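You operate a simulated robot arm through the tools that you are given. There is no shell and no other tool.

Carry out the task below with a simulated robot arm. There is one attempt and no reset: what you move stays moved.

Task
Earth-test the brass block with the probe and lay the matching tag on the painted square beside it.
Fine: hands off while it tests at 12 V; dial off, probe back in its holder; green tag for a pass, red if not.

The check looks at the end state, three seconds after you hand in, the way a careful person would. Anything else that was tipped, shoved, dropped, spilled or broken makes it a failure.

Robot
A 7-joint arm with a three-finger gripper, fixed in place. Base frame: the origin is on the floor under the middle of its stand, x ahead of it, y to its left, z up. Readings come in cm, degrees, newtons and seconds.
It reaches about 134.2 cm from its shoulder. Its first joint turns from -166.0 to 166.0 degrees. Payload 2.69 kg.
The tool frame sits at the grasp point between the pads (the TCP): z along the fingers, y along the line on which they close. The tips reach 3 cm beyond it. The gripper opens to 12.8 cm; its body begins 11.7 cm behind the TCP.
Orientation is that of the tool frame in the base frame, as a unit quaternion [w, x, y, z]. With the fingers straight down and closing along the base's y, the tool's x points along the base's -x, its y along +y and its z along -z.

Tools
- The arm moves only by the tool play_rows. Its argument "deltas" is a list of rows, each a list of 3 entries, a list of its own where there are three numbers: the shift along the tool's x, y, z in cm, then the turn, a rotation vector about the tool's x, y, z in degrees, then the opening in per cent of the stroke, from 0 (shut) to 100 (fully open). In form: [[[tx, ty, tz], [ax, ay, az], gripper], ...]. A call has 1 to 20 rows; each row shifts and turns the commanded pose from where the row before left it, along the tool's axes as they then stand. A row lasts 0.2 s, in which the tool goes at most 5 cm and 8.6 degrees; a call with a longer step from one row to the next is refused whole, and so is a gripper value outside its range. A pose out of reach is approached as far as the arm can. The call stops where the force on the tool passes 70 N (or 10 N more than at its start, if that is more) or the arm is blocked; 0.2 s more then pass. Each finger travels about 12.7 cm/s and halts on what it meets, pressing with about 39 N; the grip force reading is that of the motor and also rises with nothing between the fingers. The clock runs only during rows and for 0.2 s after the last one: add rows that do not move to give the fingers time. The reply holds the time, the measured pose of the TCP, the force on the tool along the base axes, the opening and the grip force, in the units named above and with some noise, with the torque about the TCP (base axes, N m) and any sound that the robot's microphone picked up.
- Cameras (640 x 400 px; columns grow to the right, rows downward): "scene" is fixed at [5.17, 65.01, 152.4]; the picture's right is [0.28, -0.96, 0.00], its down [-0.60, -0.18, -0.78] and it looks along [0.75, 0.22, -0.62] (base axes); focal length 363 px, centre (320, 200). "wrist" rides on the gripper at [5.8, 5.4, -13.1] in the tool frame; the picture's right is [-0.68, 0.74, 0.00], its down [-0.62, -0.56, -0.55] and it looks along [-0.40, -0.37, 0.84] (tool axes); focal length 234 px, centre (320, 200).
- camera(camera): a new picture of that camera. No time passes.
- lift_body(by): moves the trunk up (or, below 0, down) by that many cm; the arm rides with it, the base frame stays. It gives what a move gives, with no picture.
- pixel_to_xyz(camera, pixels): for up to 12 pixels [column, row] of the newest picture of that camera ("zoom" is the newest enlarged one), the place [x, y, z] in the base frame of the surface seen there, good to about 0.2 cm. No time passes.
- enlarge(camera, box): a new picture of the part [left, top, right, bottom] of that camera's present view, enlarged. No time passes.
- finish_job(): hands the job in; it is judged then, once.

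Unless the task says otherwise, let go and move clear before handing in.

The tools are called as a command line: name --argument value ..., lists and objects as JSON in quotes. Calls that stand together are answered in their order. play_rows: Moves the arm, as the interface text tells. Its arguments: {"type":"object","properties":{"deltas":{"type":"array","items":{"type":"array"}}},"required":["deltas"]} The other tools are called the same way: lift_body (by) moves the trunk up or down; camera (camera) takes a picture; pixel_to_xyz (camera, pixels) gives the place of the surface under pixels of a picture; enlarge (camera, box) takes an enlarged picture of a part of a camera's view; finish_job () hands the job in.

At the start:

```text
time: 0.0
ee_pos: [41.97, 64.29, 126.85]
ee_rot: [0.0, -0.001, 1.0, 0.001]
ft_force: [-0.1, -0.6, 0.3]
wrist_torque: [-0.02, 0.0, 0.01]
grip_width: 12.81
grip_force: 0.0
trunk travel left (down, up): [-15.0, 20.0]
```

scene: 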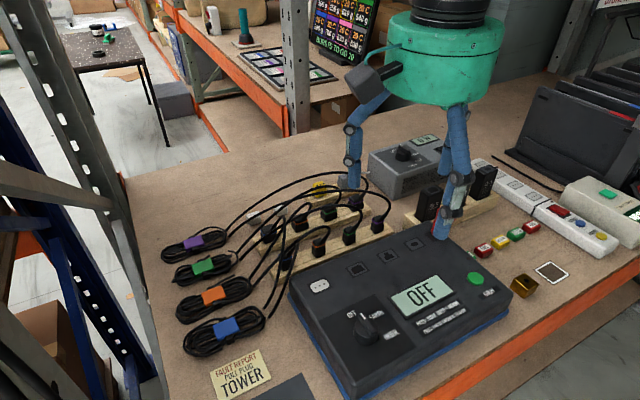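
wrist: 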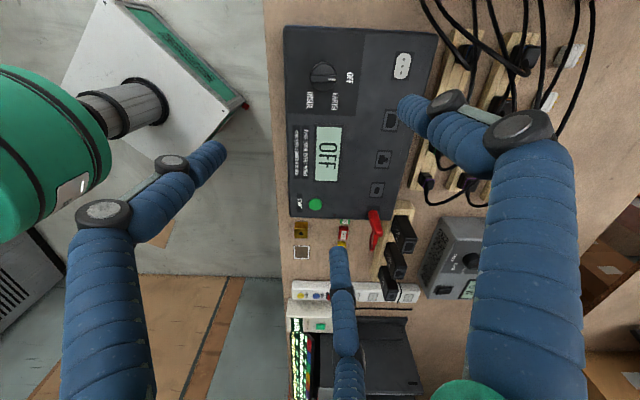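

The scene shows a tester with an OFF display around (421,294), a brass block near (524,286), a painted square near (551,271) and tags around (480-530,240). I'll enlarge several regions to read the details before moving.

enlarge --camera "scene" --box '[290, 220, 530, 390]'

enlarge --camera "scene" --box '[440, 150, 640, 300]'

enlarge --camera "scene" --box '[330, 110, 520, 250]'

enlarge --camera "wrist" --box '[270, 20, 530, 330]'

```text
2.35 times, centred on (410, 305) of scene
```

zoom: 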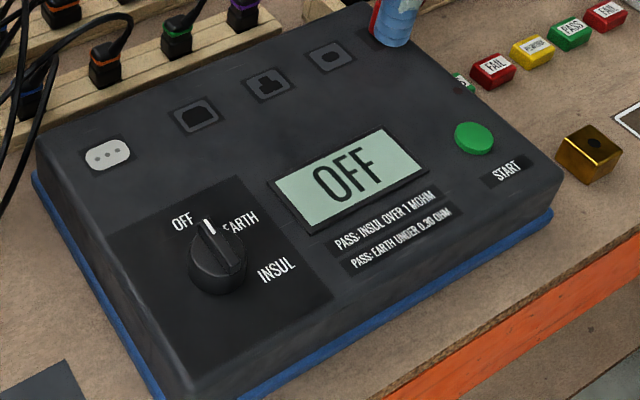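

```text
2.67 times, centred on (540, 225) of scene
```

zoom: 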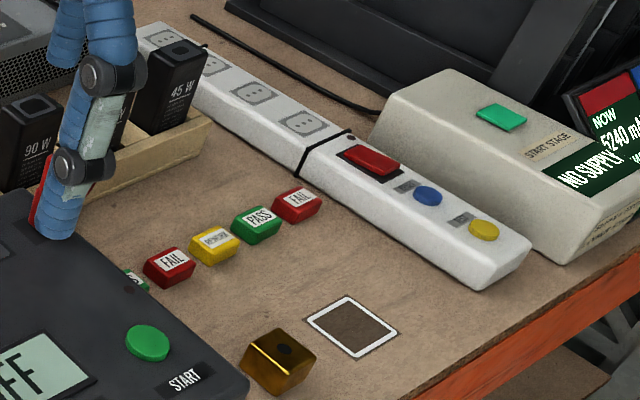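

```text
2.86 times, centred on (425, 180) of scene
```

zoom: 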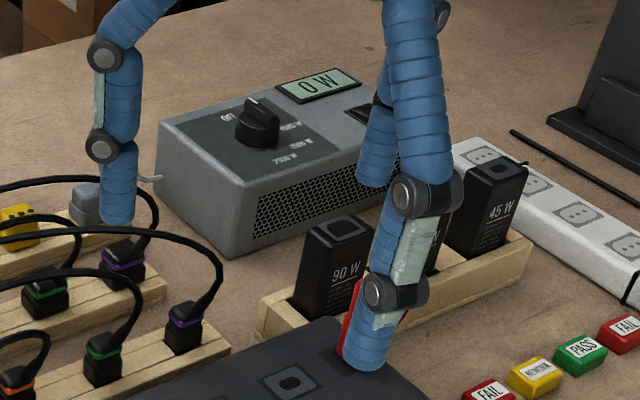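

```text
1.29 times, centred on (400, 175) of wrist
```

zoom: 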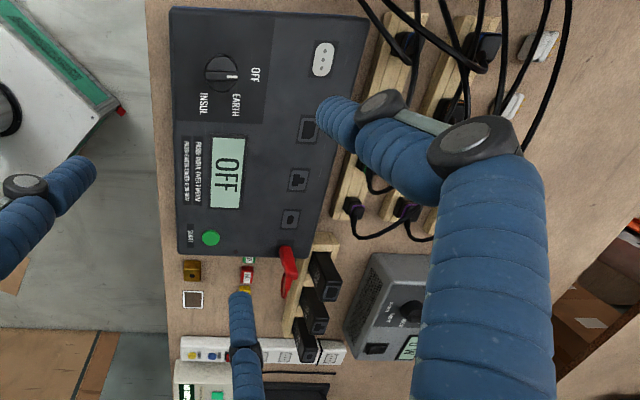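

The display reads OFF and the dial sits near its OFF/EARTH labels. A finger hides the red probe at about wrist (374,229), so I'll get positions of the key things first.

camera --camera "scene"

pixel_to_xyz --camera "scene" --pixels '[[371, 325], [421, 294], [475, 278], [524, 282], [551, 271], [483, 250], [500, 242], [515, 234], [531, 228], [470, 251], [350, 390], [540, 300]]'

camera --camera "wrist"

pixel_to_xyz --camera "wrist" --pixels '[[374, 215], [374, 229], [374, 245], [322, 75], [301, 230], [302, 253], [316, 205], [328, 150], [290, 30], [437, 30], [290, 215], [390, 215]]'

enlarge --camera "wrist" --box '[280, 180, 420, 280]'

enlarge --camera "wrist" --box '[280, 30, 380, 120]'

```text
taken
```

scene: 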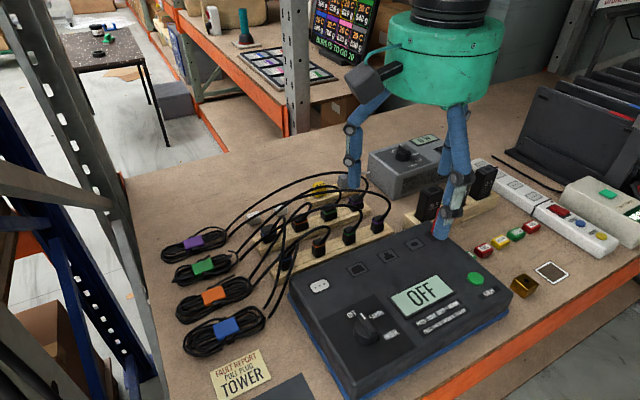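

```text
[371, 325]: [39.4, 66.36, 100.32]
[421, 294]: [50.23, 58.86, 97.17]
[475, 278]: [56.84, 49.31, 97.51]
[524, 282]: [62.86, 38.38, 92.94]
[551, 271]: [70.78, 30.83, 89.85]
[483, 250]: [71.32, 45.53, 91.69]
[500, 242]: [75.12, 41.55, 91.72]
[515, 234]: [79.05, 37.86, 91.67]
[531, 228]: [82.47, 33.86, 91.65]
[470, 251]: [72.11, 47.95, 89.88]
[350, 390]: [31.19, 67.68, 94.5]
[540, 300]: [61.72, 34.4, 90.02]
```

```text
taken
```

wrist: 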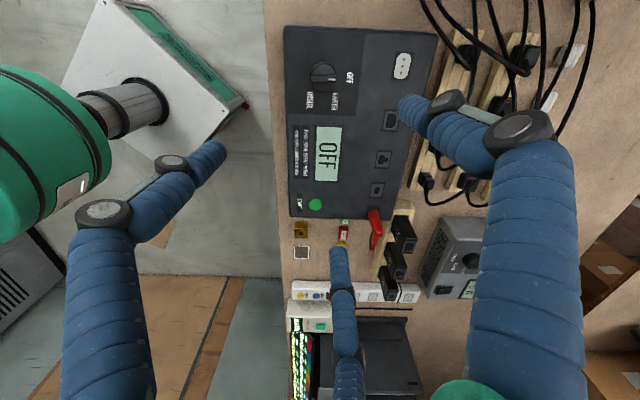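

```text
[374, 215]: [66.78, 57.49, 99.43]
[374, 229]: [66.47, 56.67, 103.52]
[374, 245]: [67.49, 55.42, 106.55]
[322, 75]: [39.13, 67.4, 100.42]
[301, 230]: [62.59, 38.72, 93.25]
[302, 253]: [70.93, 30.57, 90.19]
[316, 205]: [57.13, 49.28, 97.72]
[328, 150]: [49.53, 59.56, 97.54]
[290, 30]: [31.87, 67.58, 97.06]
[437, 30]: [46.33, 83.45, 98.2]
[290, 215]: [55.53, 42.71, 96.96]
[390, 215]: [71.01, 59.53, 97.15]
```

```text
4.00 times, centred on (350, 230) of wrist
```

zoom: 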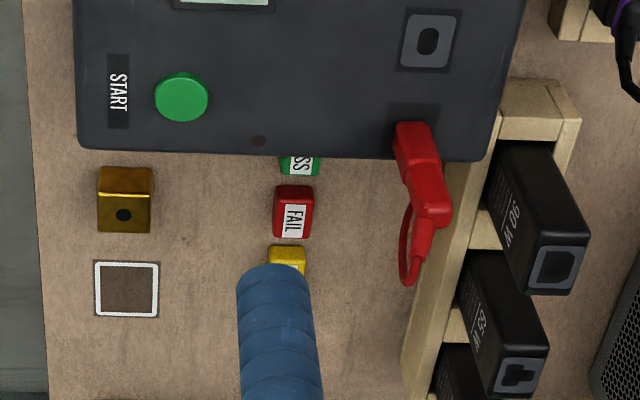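

```text
4.44 times, centred on (330, 75) of wrist
```

zoom: 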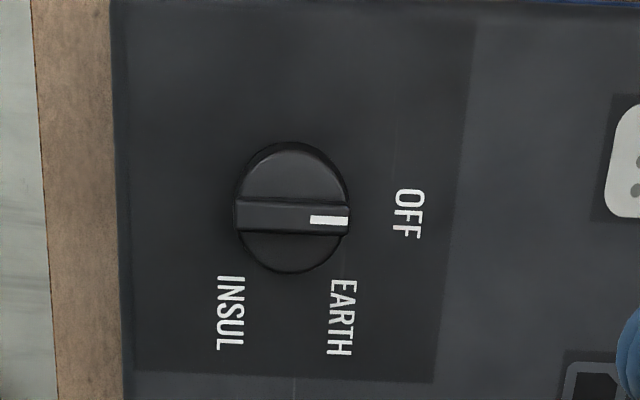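

The dial pointer faces OFF, the probe is a red plug at about wrist (374,229) leaning out over the tester's far edge, and the block has a dark hole. Next I want the finger geometry and a closer view of the block and probe.

pixel_to_xyz --camera "wrist" --pixels '[[218, 150], [195, 175], [172, 165], [341, 253], [343, 300], [403, 108], [440, 130], [447, 100], [120, 270], [540, 220], [350, 380], [75, 215]]'

enlarge --camera "scene" --box '[410, 190, 490, 250]'

enlarge --camera "scene" --box '[490, 250, 580, 310]'

enlarge --camera "scene" --box '[560, 150, 640, 260]'

```text
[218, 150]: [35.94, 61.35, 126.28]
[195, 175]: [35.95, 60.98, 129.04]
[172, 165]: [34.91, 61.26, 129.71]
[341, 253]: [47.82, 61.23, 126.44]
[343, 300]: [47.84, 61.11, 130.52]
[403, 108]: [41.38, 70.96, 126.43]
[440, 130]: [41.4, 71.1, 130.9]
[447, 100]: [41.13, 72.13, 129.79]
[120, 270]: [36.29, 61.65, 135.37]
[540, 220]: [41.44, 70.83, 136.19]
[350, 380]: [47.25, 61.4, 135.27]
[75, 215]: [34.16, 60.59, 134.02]
```

```text
6.67 times, centred on (450, 220) of scene
```

zoom: 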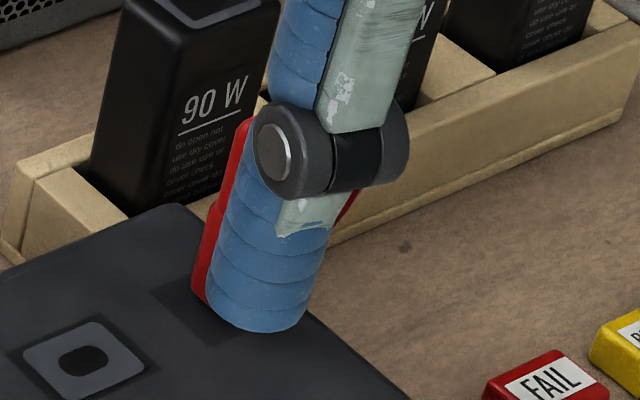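

```text
6.67 times, centred on (535, 280) of scene
```

zoom: 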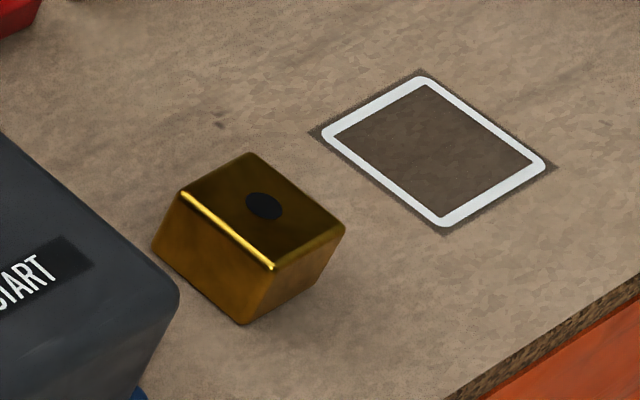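

```text
3.64 times, centred on (600, 205) of scene
```

zoom: 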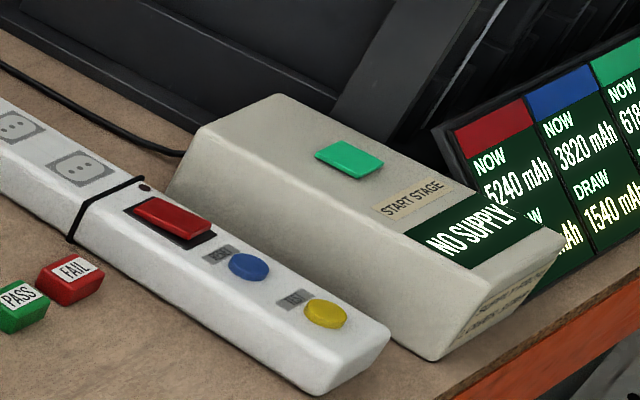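

Fingers are spread in a three-way pattern: tips at (41.4,71), (35.9,61.3) and (47.8,61.2) around the TCP. I'll close the hand in free air to learn how they meet.

play_rows --deltas '[[[0, 0, 0], [0, 0, 0], 50], [[0, 0, 0], [0, 0, 0], 50], [[0, 0, 0], [0, 0, 0], 25], [[0, 0, 0], [0, 0, 0], 25], [[0, 0, 0], [0, 0, 0], 25]]'

camera --camera "wrist"

camera --camera "scene"

```text
time: 1.2
ee_pos: [42.08, 64.18, 126.86]
ee_rot: [-0.001, 0.001, 1.0, 0.0]
ft_force: [-0.6, -0.4, 0.2]
wrist_torque: [0.02, 0.03, 0.03]
grip_width: 3.16
grip_force: 0.0
trunk travel left (down, up): [-15.0, 20.0]
```

```text
taken
```

wrist: 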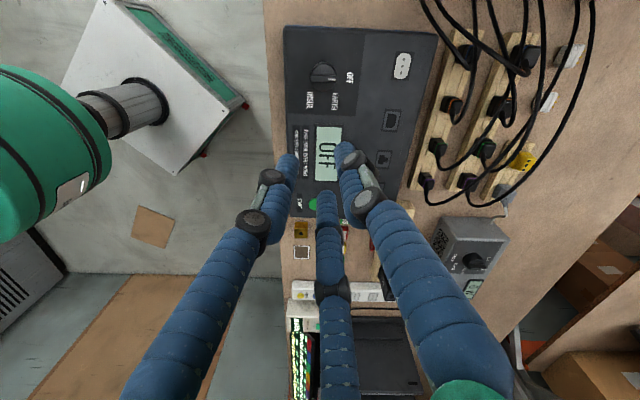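

```text
taken
```

scene: 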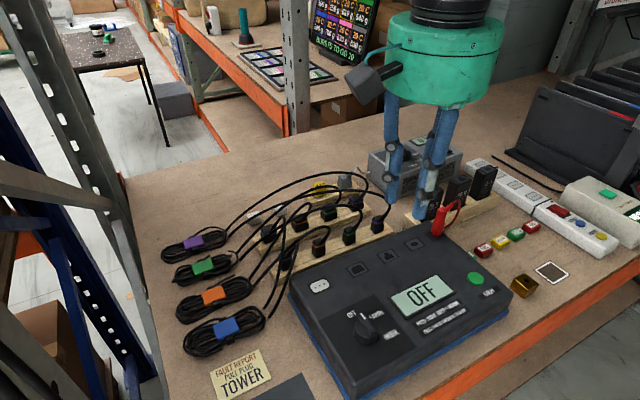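

The three fingers close radially toward the TCP, and the scene now shows the red probe clearly near (440,220). I'll enlarge it.

enlarge --camera "scene" --box '[405, 180, 505, 250]'

pixel_to_xyz --camera "scene" --pixels '[[437, 232], [438, 225], [440, 218], [442, 212], [446, 206], [455, 203], [452, 212], [460, 200], [449, 240], [525, 277], [522, 279]]'

```text
5.71 times, centred on (455, 215) of scene
```

zoom: 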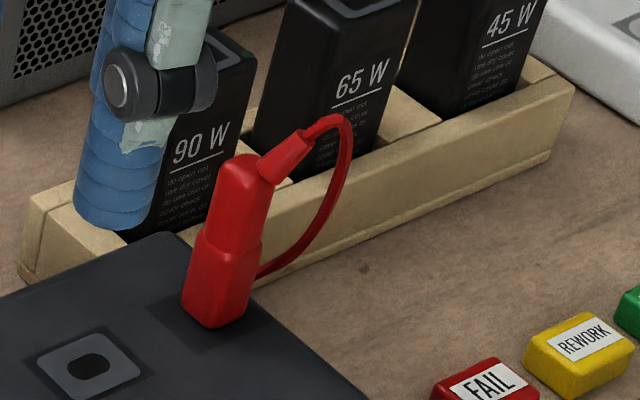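

```text
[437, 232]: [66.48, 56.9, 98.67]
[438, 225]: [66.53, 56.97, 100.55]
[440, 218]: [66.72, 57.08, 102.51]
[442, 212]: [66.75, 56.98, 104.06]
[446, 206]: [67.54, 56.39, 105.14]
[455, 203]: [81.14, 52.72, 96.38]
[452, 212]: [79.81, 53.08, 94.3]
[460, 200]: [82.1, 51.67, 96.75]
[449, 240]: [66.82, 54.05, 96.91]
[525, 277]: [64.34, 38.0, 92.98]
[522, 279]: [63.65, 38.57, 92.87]
```

The probe stands upright in a socket at about (66.5,56.9), top z≈104.5, with its tail leaving toward the tester's right side. Next I'll look closer at the dial and the probe's holder shape.

enlarge --camera "scene" --box '[335, 295, 405, 355]'

pixel_to_xyz --camera "zoom" --pixels '[[250, 200], [300, 200], [320, 250], [280, 150], [330, 320], [250, 300], [400, 250], [290, 100]]'

enlarge --camera "scene" --box '[425, 190, 475, 245]'

enlarge --camera "scene" --box '[460, 215, 545, 265]'

```text
6.67 times, centred on (370, 325) of scene
```

zoom: 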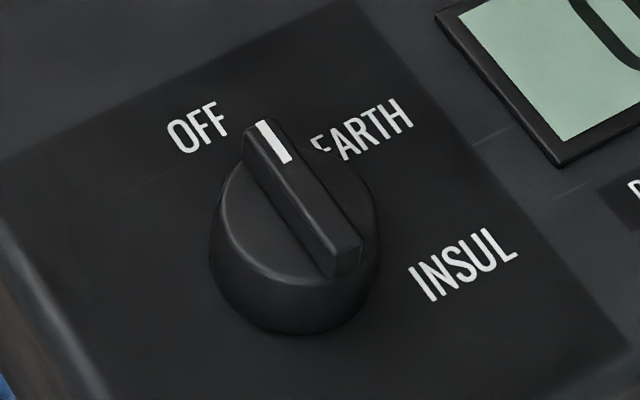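

```text
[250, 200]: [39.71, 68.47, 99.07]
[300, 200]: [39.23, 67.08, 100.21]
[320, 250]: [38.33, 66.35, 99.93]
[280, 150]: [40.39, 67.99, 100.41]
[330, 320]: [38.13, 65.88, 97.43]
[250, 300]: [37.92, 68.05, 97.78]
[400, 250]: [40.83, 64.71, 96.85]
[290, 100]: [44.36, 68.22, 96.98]
```

```text
7.27 times, centred on (450, 218) of scene
```

zoom: 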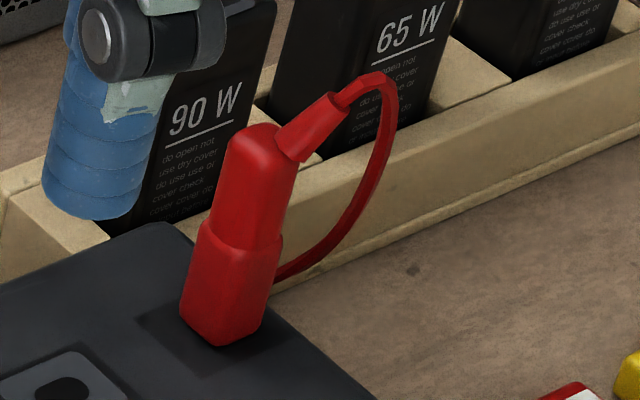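

```text
7.53 times, centred on (502, 240) of scene
```

zoom: 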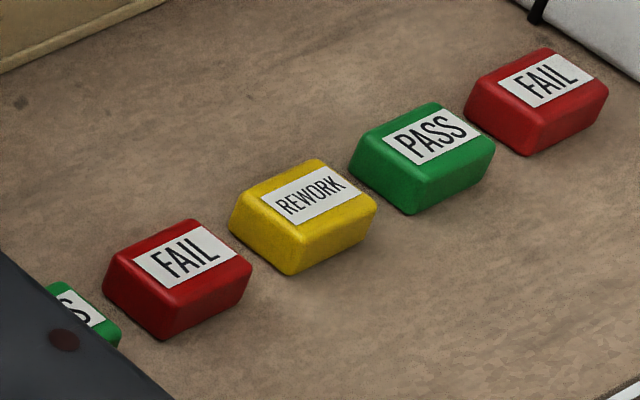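

The knob is a round body with a raised bar, the tags are blocks spaced about 5.5 cm apart, and the probe body is squarish. I'll move above the probe, staying high, turn the hand to line up with the tester and look down with the wrist camera.

play_rows --deltas '[[[-1.5, -0.4, 0], [0, 0, 0], 45], [[-2.5, -0.75, 0.5], [0, 0, 0], 45], [[-2.5, -0.75, 0.5], [0, 0, 0], 45], [[-2.5, -0.75, 1.0], [0, 0, 0], 45], [[-2.5, -0.75, 1.0], [0, 0, 0], 45], [[-2.5, -0.75, 1.0], [0, 0, 0], 45], [[-2.5, -0.75, 1.0], [0, 0, 0], 45], [[-2.5, -0.75, 1.0], [0, 0, 0], 45], [[-2.5, -0.75, 1.0], [0, 0, 0], 45], [[-2.0, -0.6, 0.5], [0, 0, 0], 45], [[-1.5, -0.3, 0.5], [0, 0, 0], 45], [[0, 0, 0], [0, 0, -7.28], 45], [[0, 0, 0], [0, 0, -7.28], 45], [[0, 0, 0], [0, 0, -7.28], 45], [[0, 0, 0], [0, 0, -7.28], 45], [[0, 0, 0], [0, 0, -7.28], 45], [[0, 0, 0], [0, 0, -7.28], 45], [[0, 0, 0], [0, 0, 0], 45], [[0, 0, 0], [0, 0, 0], 45]]'

camera --camera "wrist"

camera --camera "scene"

```text
time: 5.2
ee_pos: [67.15, 56.95, 118.76]
ee_rot: [0.0, -0.373, 0.928, 0.0]
ft_force: [-0.1, -0.1, 0.3]
wrist_torque: [-0.01, 0.03, 0.0]
grip_width: 5.76
grip_force: 0.1
trunk travel left (down, up): [-15.0, 20.0]
```

```text
taken
```

wrist: 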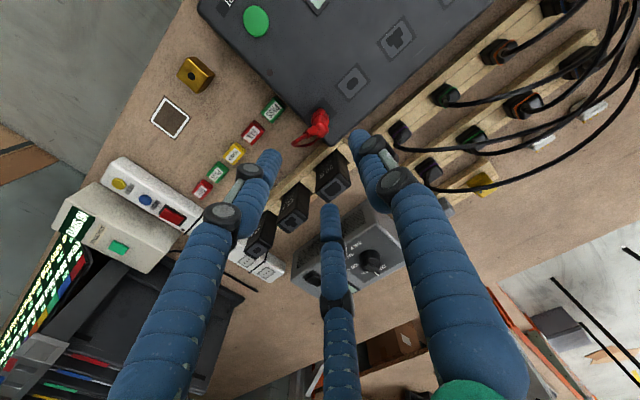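

```text
taken
```

scene: 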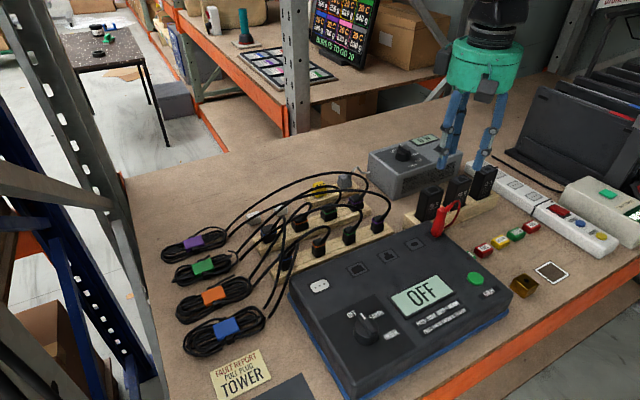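

The hand is at (67.15,56.95,118.8) aligned with the tester, and the wrist view shows the probe top near (318,125). I'll enlarge that and measure the probe, the adaptors and the tester's features.

enlarge --camera "wrist" --box '[270, 85, 370, 165]'

pixel_to_xyz --camera "wrist" --pixels '[[318, 117], [322, 120], [318, 125], [322, 132], [312, 130], [305, 135], [302, 142], [327, 125], [330, 188], [295, 215], [345, 150]]'

```text
5.00 times, centred on (320, 125) of wrist
```

zoom: 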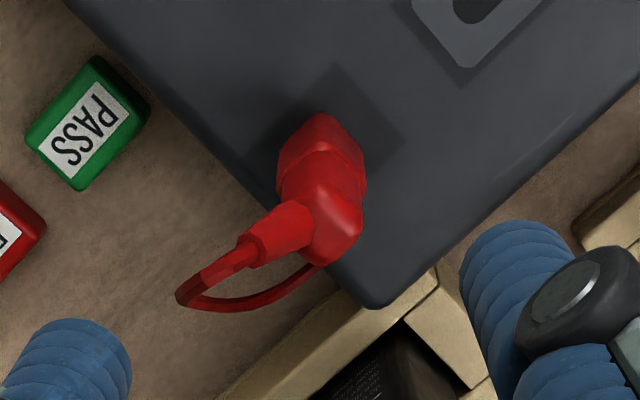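

```text
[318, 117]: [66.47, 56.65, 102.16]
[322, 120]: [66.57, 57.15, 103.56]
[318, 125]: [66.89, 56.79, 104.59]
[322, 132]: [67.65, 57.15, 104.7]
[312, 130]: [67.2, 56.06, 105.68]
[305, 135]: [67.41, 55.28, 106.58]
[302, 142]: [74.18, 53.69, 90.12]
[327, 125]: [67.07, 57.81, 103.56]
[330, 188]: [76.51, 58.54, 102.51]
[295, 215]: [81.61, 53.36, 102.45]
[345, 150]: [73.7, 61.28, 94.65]
```

The top of the probe is at z≈104.6, with the tail leaving toward −y at z≈105–107. I'll measure its top outline and sides in the enlarged view.

pixel_to_xyz --camera "zoom" --pixels '[[322, 190], [340, 205], [357, 215], [335, 230], [318, 250], [350, 240], [325, 205], [280, 150], [325, 120], [360, 155], [330, 262], [275, 232]]'

enlarge --camera "scene" --box '[425, 190, 475, 245]'

```text
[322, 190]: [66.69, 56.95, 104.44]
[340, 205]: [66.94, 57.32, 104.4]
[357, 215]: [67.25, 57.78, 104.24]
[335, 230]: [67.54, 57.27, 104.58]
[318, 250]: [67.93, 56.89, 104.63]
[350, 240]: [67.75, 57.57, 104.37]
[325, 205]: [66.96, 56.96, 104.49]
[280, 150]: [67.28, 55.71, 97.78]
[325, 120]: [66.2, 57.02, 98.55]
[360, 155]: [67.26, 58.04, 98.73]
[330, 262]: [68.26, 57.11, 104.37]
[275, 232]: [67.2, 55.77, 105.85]
```

```text
7.27 times, centred on (450, 218) of scene
```

zoom: 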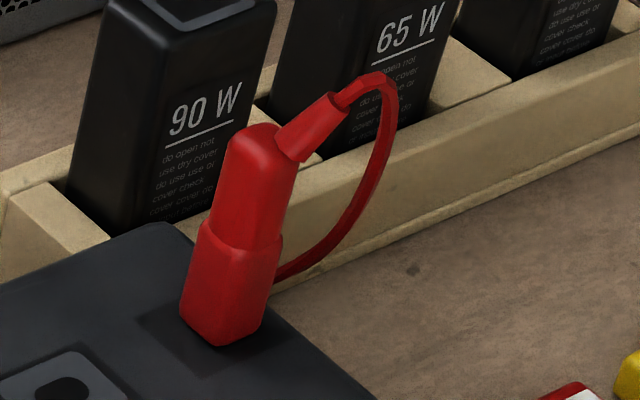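

The probe body centre is about (67.35,56.95), with faces along the tester's axes. I'll descend around it with the fingers open, leaving the tail in the gap between two fingers, and stop to check partway.

play_rows --deltas '[[[-0.14, -0.14, 1.5], [0, 0, 0], 48], [[0, 0, 2.2], [0, 0, 0], 48], [[0, 0, 2.2], [0, 0, 0], 48], [[0, 0, 2.0], [0, 0, 0], 48], [[0, 0, 2.0], [0, 0, 0], 48], [[0, 0, 1.5], [0, 0, 0], 48], [[0, 0, 1.0], [0, 0, 0], 48], [[0, 0, 0], [0, 0, 0], 48], [[0, 0, 0], [0, 0, 0], 48]]'

enlarge --camera "scene" --box '[400, 150, 500, 260]'

camera --camera "wrist"

```text
time: 7.2
ee_pos: [67.13, 56.85, 106.42]
ee_rot: [0.0, -0.373, 0.928, 0.0]
ft_force: [0.1, 0.6, -0.2]
wrist_torque: [0.0, 0.0, 0.0]
grip_width: 6.1
grip_force: 0.1
trunk travel left (down, up): [-15.0, 20.0]
```

```text
3.64 times, centred on (450, 205) of scene
```

zoom: 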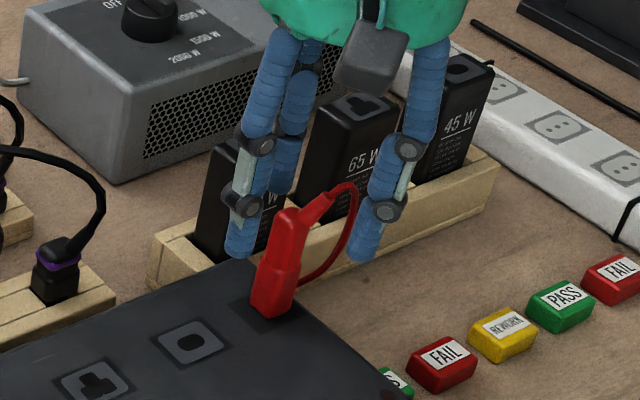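

```text
taken
```

wrist: 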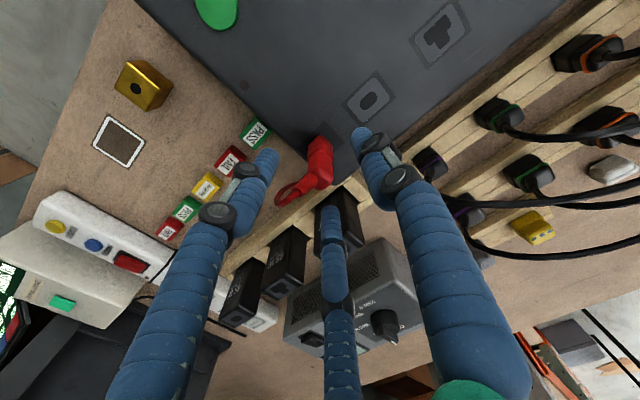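

Fingers straddle the probe cleanly with the cable loop in the gap between the right and back fingers. I'll continue down to z≈101.3 and then close gently.

play_rows --deltas '[[[-0.2, -0.07, 1.0], [0, 0, 0], 48], [[0, 0, 1.5], [0, 0, 0], 48], [[0, 0, 1.5], [0, 0, 0], 48], [[0, 0, 1.0], [0, 0, 0], 48], [[0, 0, 0], [0, 0, 0], 48], [[0, 0, 0], [0, 0, 0], 48]]'

enlarge --camera "scene" --box '[400, 160, 500, 260]'

enlarge --camera "wrist" --box '[220, 80, 420, 260]'

```text
time: 8.6
ee_pos: [67.38, 57.13, 101.55]
ee_rot: [0.001, -0.372, 0.928, 0.0]
ft_force: [-0.4, -0.1, 0.2]
wrist_torque: [0.0, -0.02, 0.02]
grip_width: 6.15
grip_force: 0.0
trunk travel left (down, up): [-15.0, 20.0]
```

```text
4.00 times, centred on (450, 210) of scene
```

zoom: 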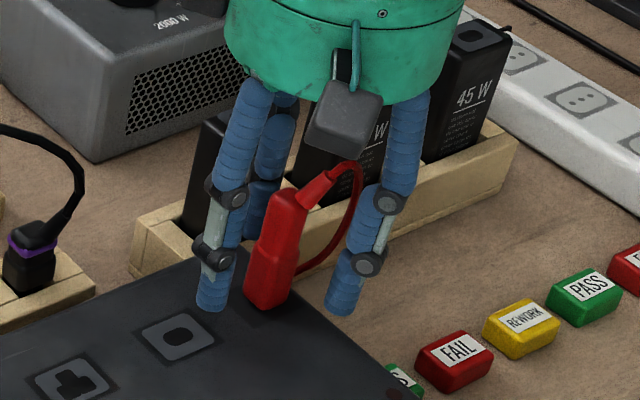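

```text
2.22 times, centred on (320, 170) of wrist
```

zoom: 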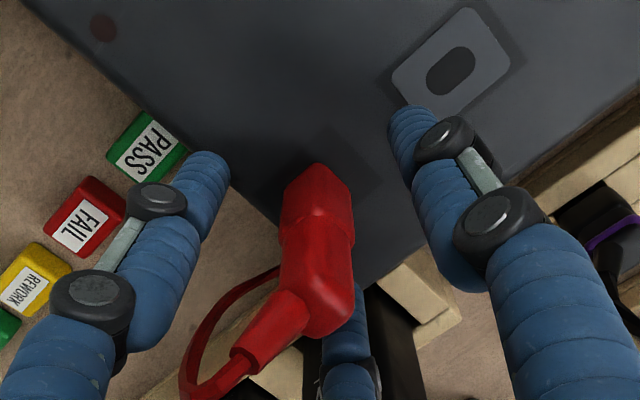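

The probe is centred between the three fingers at z 101.5 with the tip clear of the tester top. I'll close on it now without moving.

play_rows --deltas '[[[0, 0, 0], [0, 0, 0], 38], [[0, 0, 0], [0, 0, 0], 30], [[0, 0, 0], [0, 0, 0], 24], [[0, 0, 0], [0, 0, 0], 18], [[0, 0, 0], [0, 0, 0], 12], [[0, 0, 0], [0, 0, 0], 6], [[0, 0, 0], [0, 0, 0], 0], [[0, 0, 0], [0, 0, 0], 0], [[0, 0, 0], [0, 0, 0], 0]]'

enlarge --camera "scene" --box '[400, 160, 500, 260]'

enlarge --camera "wrist" --box '[220, 80, 420, 260]'

```text
time: 10.6
ee_pos: [67.43, 57.07, 101.49]
ee_rot: [-0.001, -0.372, 0.928, -0.001]
ft_force: [6.7, -0.4, 0.7]
wrist_torque: [0.0, -0.31, 0.05]
grip_width: 2.3
grip_force: 39.3
trunk travel left (down, up): [-15.0, 20.0]
```

```text
4.00 times, centred on (450, 210) of scene
```

zoom: 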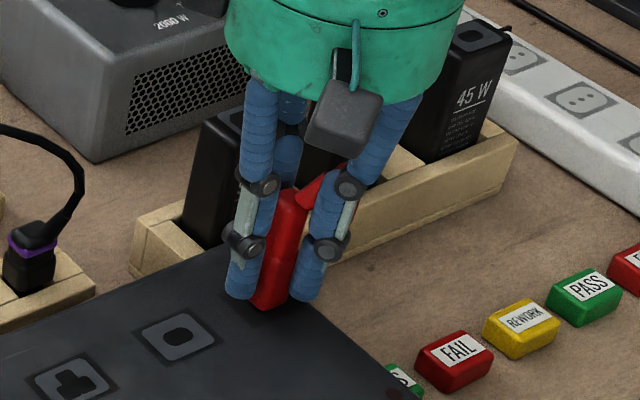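

```text
2.22 times, centred on (320, 170) of wrist
```

zoom: 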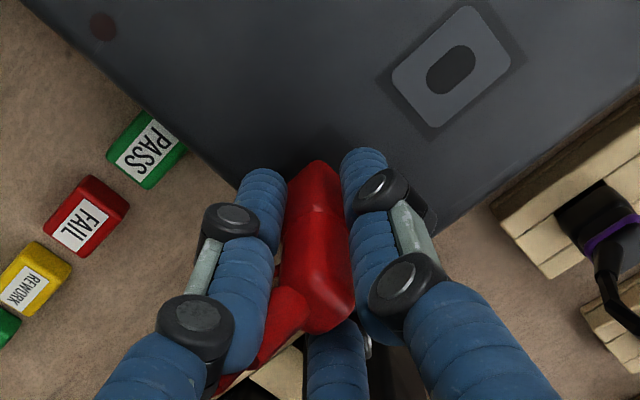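

Grip is 2.3 cm wide at 39 N with the probe still upright, and a small 6.7 N side force from slight misalignment. I'll pull straight up slowly.

play_rows --deltas '[[[0, 0, -0.4], [0, 0, 0], 0], [[0, 0, -0.5], [0, 0, 0], 0], [[0, 0, -0.6], [0, 0, 0], 0], [[0, 0, 0], [0, 0, 0], 0]]'

enlarge --camera "scene" --box '[400, 160, 500, 260]'

```text
time: 11.6
ee_pos: [67.39, 57.01, 102.84]
ee_rot: [0.0, -0.372, 0.928, 0.0]
ft_force: [0.5, 0.1, -0.6]
wrist_torque: [0.02, -0.02, 0.0]
grip_width: 2.28
grip_force: 38.6
trunk travel left (down, up): [-15.0, 20.0]
```

```text
4.00 times, centred on (450, 210) of scene
```

zoom: 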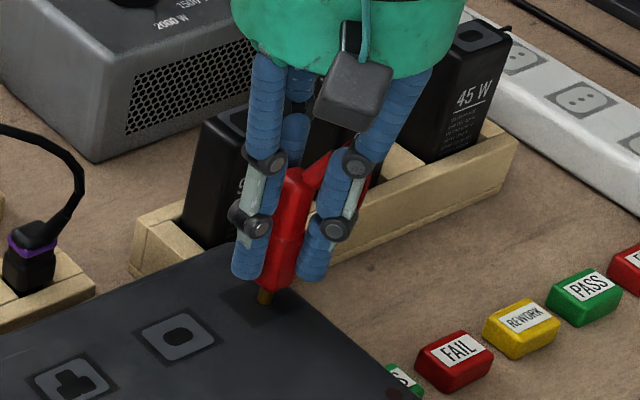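

A brass pin is sliding out of the holder and the force is near zero. I'll keep lifting to expose its full length.

play_rows --deltas '[[[0, 0, -0.6], [0, 0, 0], 0], [[0, 0, -0.8], [0, 0, 0], 0], [[0, 0, -1.0], [0, 0, 0], 0], [[0, 0, -1.0], [0, 0, 0], 0], [[0, 0, -1.0], [0, 0, 0], 0], [[0, 0, 0], [0, 0, 0], 0], [[0, 0, 0], [0, 0, 0], 0]]'

enlarge --camera "scene" --box '[400, 150, 500, 250]'

camera --camera "wrist"

```text
time: 13.2
ee_pos: [67.5, 56.89, 107.22]
ee_rot: [0.0, -0.372, 0.928, -0.001]
ft_force: [0.4, -0.3, 0.3]
wrist_torque: [0.03, 0.01, 0.02]
grip_width: 2.24
grip_force: 39.3
trunk travel left (down, up): [-15.0, 20.0]
```

```text
4.00 times, centred on (450, 200) of scene
```

zoom: 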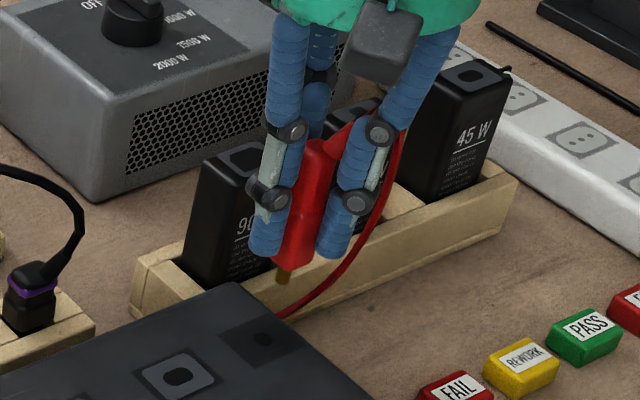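

```text
taken
```

wrist: 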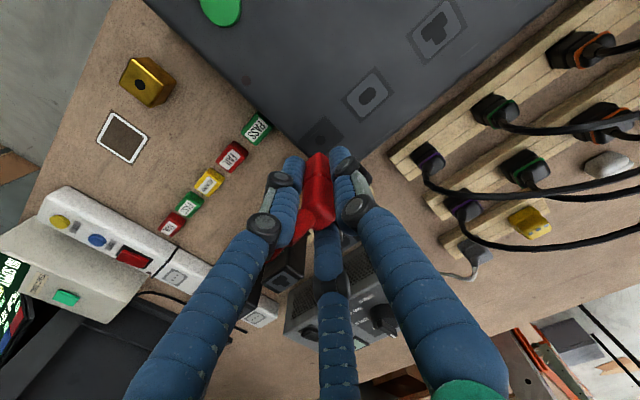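

The short pin is out and the empty holder hole is visible at zoom (263,338). I'll measure the pin tip, the holder hole and the block's hole precisely.

pixel_to_xyz --camera "zoom" --pixels '[[263, 338], [282, 280], [283, 270], [290, 262], [275, 262], [305, 268], [295, 200], [310, 150], [340, 275], [290, 318]]'

enlarge --camera "wrist" --box '[110, 50, 190, 110]'

enlarge --camera "scene" --box '[505, 265, 545, 305]'

```text
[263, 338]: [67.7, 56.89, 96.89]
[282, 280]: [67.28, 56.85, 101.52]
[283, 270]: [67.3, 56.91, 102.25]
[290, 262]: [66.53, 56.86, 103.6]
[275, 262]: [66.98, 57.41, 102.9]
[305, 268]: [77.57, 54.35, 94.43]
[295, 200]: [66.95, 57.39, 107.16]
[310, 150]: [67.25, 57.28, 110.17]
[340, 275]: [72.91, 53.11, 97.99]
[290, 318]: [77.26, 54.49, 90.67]
```

```text
6.67 times, centred on (150, 80) of wrist
```

zoom: 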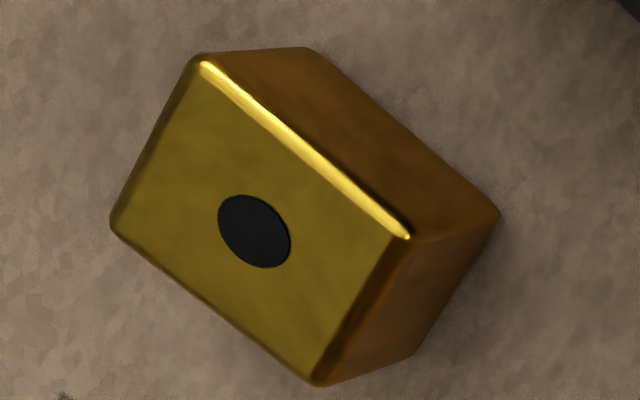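

```text
10.00 times, centred on (525, 285) of scene
```

zoom: 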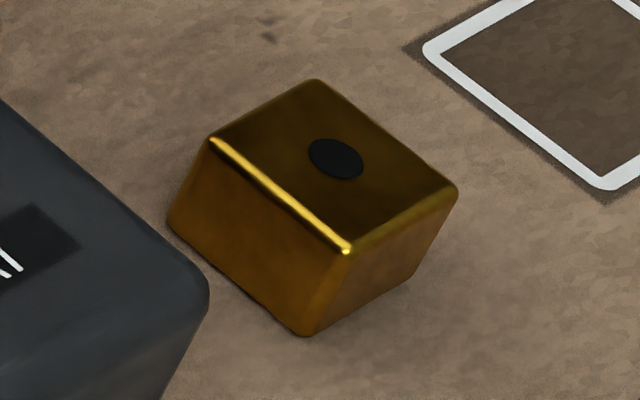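

The hole sits in the middle of the block's top face. I'll take its location from both cameras.

pixel_to_xyz --camera "zoom" --pixels '[[336, 158], [320, 150], [352, 168], [215, 142], [315, 85], [450, 190], [348, 245], [336, 120], [290, 160], [380, 200]]'

enlarge --camera "wrist" --box '[110, 50, 190, 110]'

```text
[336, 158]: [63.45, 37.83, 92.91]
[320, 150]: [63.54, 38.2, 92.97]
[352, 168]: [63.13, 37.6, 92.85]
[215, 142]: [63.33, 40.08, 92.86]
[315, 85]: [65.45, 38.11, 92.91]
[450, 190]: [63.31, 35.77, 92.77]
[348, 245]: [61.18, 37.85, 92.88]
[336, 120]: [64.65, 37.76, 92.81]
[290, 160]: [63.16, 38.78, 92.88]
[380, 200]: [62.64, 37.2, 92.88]
```

```text
6.67 times, centred on (150, 80) of wrist
```

zoom: 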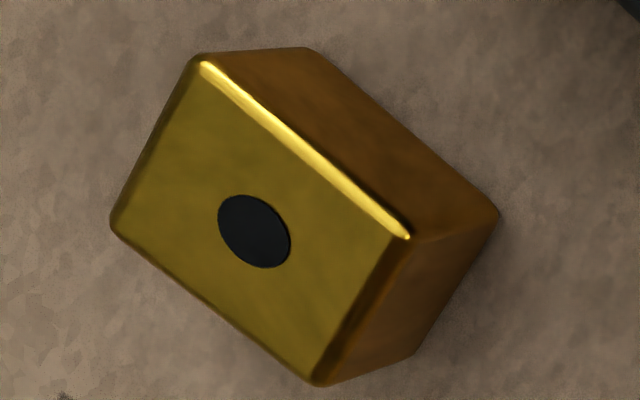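

pixel_to_xyz --camera "zoom" --pixels '[[254, 231], [225, 215], [285, 250], [240, 200], [270, 262], [200, 62], [405, 235], [320, 380], [118, 222], [180, 180], [320, 290]]'

```text
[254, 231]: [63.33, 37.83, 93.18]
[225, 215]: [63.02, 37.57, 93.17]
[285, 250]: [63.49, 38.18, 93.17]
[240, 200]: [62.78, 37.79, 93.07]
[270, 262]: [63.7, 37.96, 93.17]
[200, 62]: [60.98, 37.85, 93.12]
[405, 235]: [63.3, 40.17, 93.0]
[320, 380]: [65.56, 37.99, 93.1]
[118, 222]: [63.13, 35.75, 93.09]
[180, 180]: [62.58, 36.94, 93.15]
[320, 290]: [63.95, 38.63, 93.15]
```

Both views agree: hole centre ≈ (63.35,37.85), top z≈93, about 0.9 cm wide; the pin tip is about 5.8 cm below the TCP. I'll carry the probe level over to above the block and check the alignment before lowering.

play_rows --deltas '[[[0.8, -0.55, 0], [0, 0, 0], 0], [[1.6, -1.1, 0], [0, 0, 0], 0], [[1.8, -1.22, 0], [0, 0, 0], 0], [[2.0, -1.36, 0], [0, 0, 0], 0], [[2.0, -1.36, 0], [0, 0, 0], 0], [[2.0, -1.36, 0], [0, 0, 0], 0], [[2.0, -1.36, 0], [0, 0, 0], 0], [[1.8, -1.22, 0], [0, 0, 0], 0], [[1.38, -0.95, 0], [0, 0, 0], 0], [[0.8, -0.55, 0], [0, 0, 0], 0], [[0, 0, 0], [0, 0, 0], 0], [[0, 0, 0], [0, 0, 0], 0]]'

camera --camera "scene"

enlarge --camera "scene" --box '[480, 200, 580, 310]'

camera --camera "wrist"

```text
time: 15.8
ee_pos: [63.55, 37.89, 107.17]
ee_rot: [0.0, -0.372, 0.928, 0.0]
ft_force: [0.5, -0.5, -0.8]
wrist_torque: [0.0, -0.04, 0.01]
grip_width: 2.25
grip_force: 39.0
trunk travel left (down, up): [-15.0, 20.0]
```

```text
taken
```

scene: 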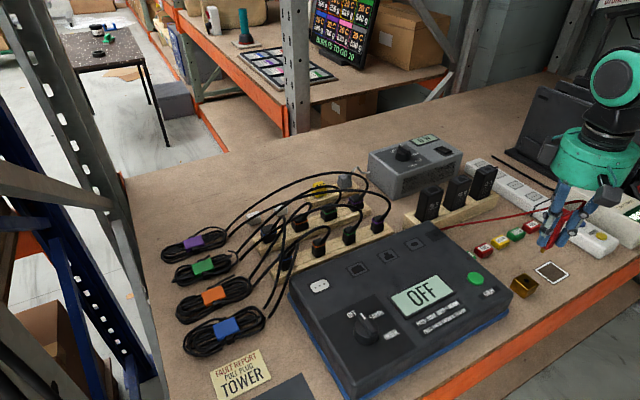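

```text
3.64 times, centred on (530, 255) of scene
```

zoom: 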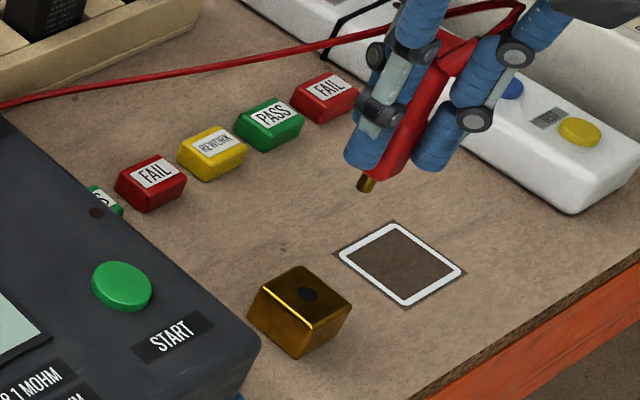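

```text
taken
```

wrist: 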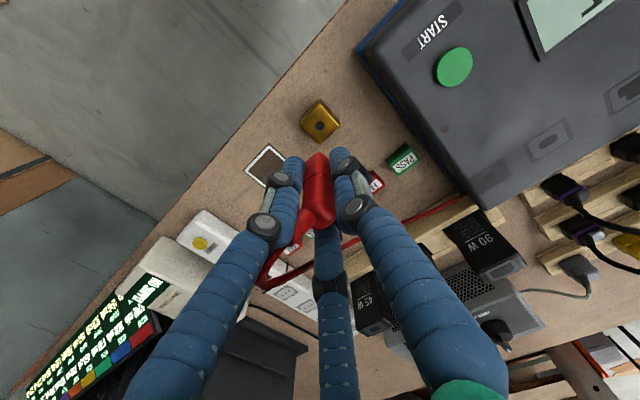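

The probe is above the block, and the cable runs in the air past the tags without touching them. I'll measure the pin tip against the hole now.

pixel_to_xyz --camera "zoom" --pixels '[[364, 186], [370, 181], [367, 178], [308, 294], [395, 160], [410, 120], [200, 68], [330, 42], [395, 25]]'

enlarge --camera "scene" --box '[555, 220, 595, 260]'

```text
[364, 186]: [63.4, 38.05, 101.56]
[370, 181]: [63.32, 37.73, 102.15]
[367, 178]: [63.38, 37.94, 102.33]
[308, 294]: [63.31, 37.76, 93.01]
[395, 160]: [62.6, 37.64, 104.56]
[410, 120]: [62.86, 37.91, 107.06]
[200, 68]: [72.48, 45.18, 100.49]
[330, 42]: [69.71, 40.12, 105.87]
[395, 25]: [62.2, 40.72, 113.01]
```

```text
10.00 times, centred on (575, 240) of scene
```

zoom: 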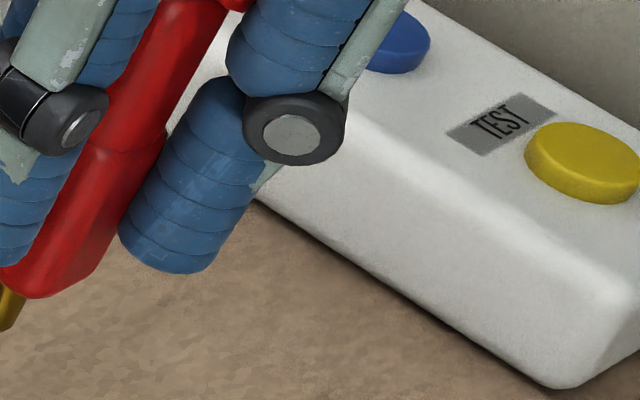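

The pin tip centre looks about 0.25 cm too far in +x. I'll zoom on the tip for a finer reading.

enlarge --camera "scene" --box '[565, 240, 595, 262]'

enlarge --camera "scene" --box '[565, 235, 597, 257]'

enlarge --camera "scene" --box '[566, 240, 590, 256]'

```text
16.00 times, centred on (580, 251) of scene
```

zoom: 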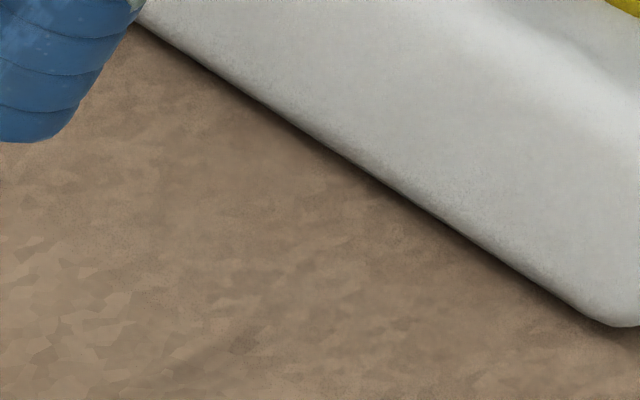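

```text
16.00 times, centred on (581, 246) of scene
```

zoom: 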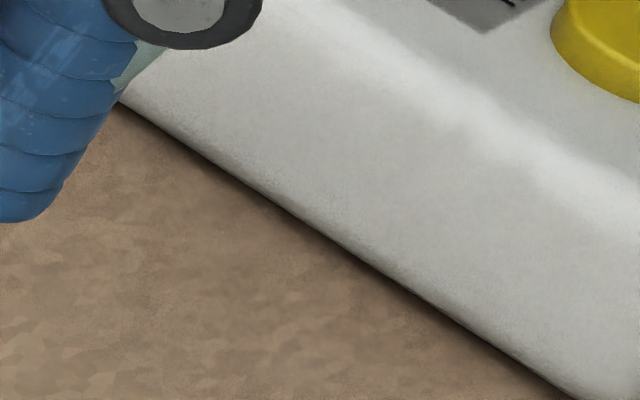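

```text
16.00 times, centred on (578, 248) of scene
```

zoom: 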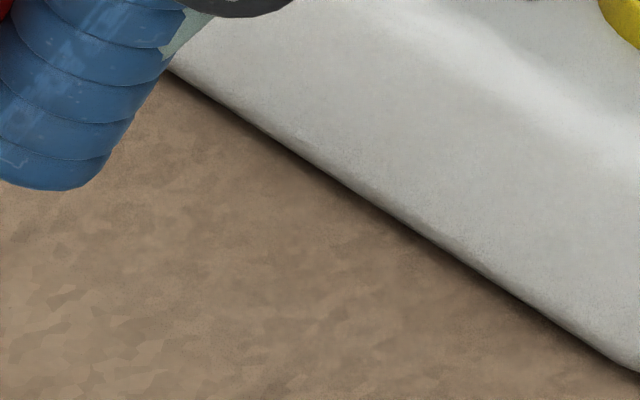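

I had the wrong window; the tip maps to scene (542,251). I'll enlarge there.

enlarge --camera "scene" --box '[522, 238, 562, 263]'

```text
16.00 times, centred on (542, 250) of scene
```

zoom: 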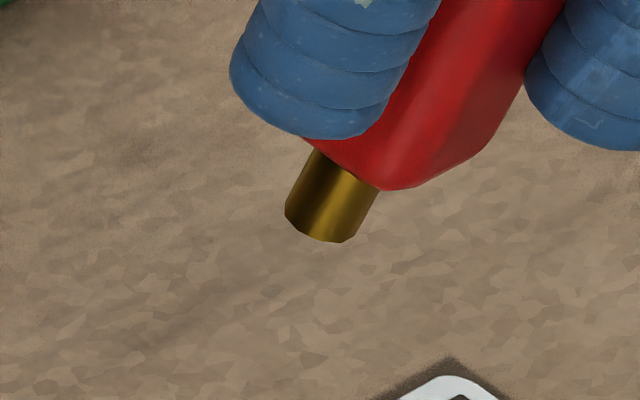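

The pin is about 0.8 cm wide and the hole about 1.1 cm. I'll lower until the tip is a little above the block and compare them there.

play_rows --deltas '[[[0, 0, 1.0], [0, 0, 0], 0], [[0, 0, 1.5], [0, 0, 0], 0], [[0, 0, 1.5], [0, 0, 0], 0], [[0, 0, 1.5], [0, 0, 0], 0], [[0, 0, 1.0], [0, 0, 0], 0], [[0, 0, 0.5], [0, 0, 0], 0], [[0, 0, 0], [0, 0, 0], 0], [[0, 0, 0], [0, 0, 0], 0]]'

enlarge --camera "scene" --box '[506, 265, 546, 290]'

enlarge --camera "wrist" --box '[270, 100, 370, 180]'

```text
time: 17.6
ee_pos: [63.44, 37.86, 100.16]
ee_rot: [0.0, -0.372, 0.928, 0.0]
ft_force: [0.0, -0.1, -0.5]
wrist_torque: [-0.02, 0.03, -0.03]
grip_width: 2.27
grip_force: 38.8
trunk travel left (down, up): [-15.0, 20.0]
```

```text
16.00 times, centred on (526, 278) of scene
```

zoom: 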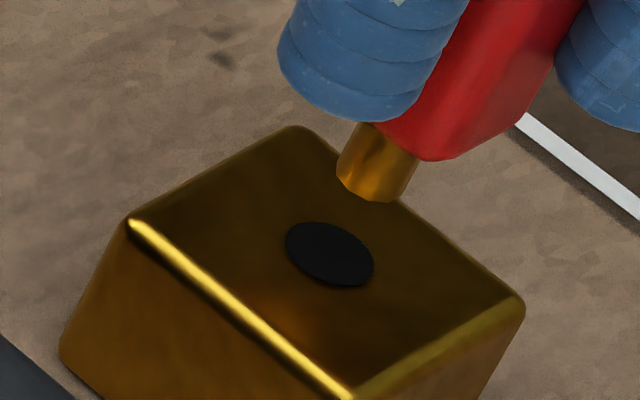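

```text
5.00 times, centred on (320, 140) of wrist
```

zoom: 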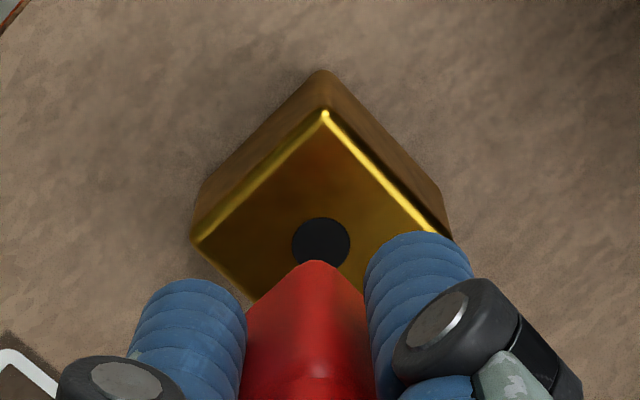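

The pin hangs about 1.2 cm over the block and the hole is at zoom (330,254). I'll query points along the pin and the hole in this same view to remove bias.

enlarge --camera "scene" --box '[506, 265, 546, 290]'

pixel_to_xyz --camera "zoom" --pixels '[[375, 165], [370, 180], [380, 150], [360, 175], [390, 180], [350, 165], [400, 180], [330, 254], [300, 245], [360, 265], [325, 235], [335, 275]]'

```text
16.00 times, centred on (526, 278) of scene
```

zoom: 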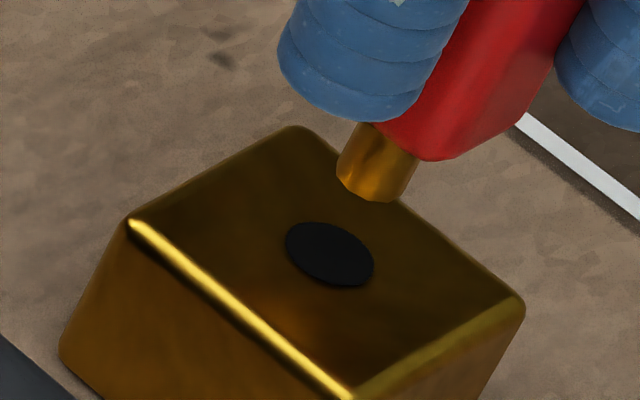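

```text
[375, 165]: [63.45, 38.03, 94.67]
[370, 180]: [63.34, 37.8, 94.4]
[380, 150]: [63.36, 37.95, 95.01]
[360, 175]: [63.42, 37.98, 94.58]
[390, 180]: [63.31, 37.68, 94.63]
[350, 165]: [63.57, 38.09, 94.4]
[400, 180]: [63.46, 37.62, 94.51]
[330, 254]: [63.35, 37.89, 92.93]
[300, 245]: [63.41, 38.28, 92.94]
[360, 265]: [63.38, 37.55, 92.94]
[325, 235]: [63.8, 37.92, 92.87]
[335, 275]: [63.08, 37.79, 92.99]
```

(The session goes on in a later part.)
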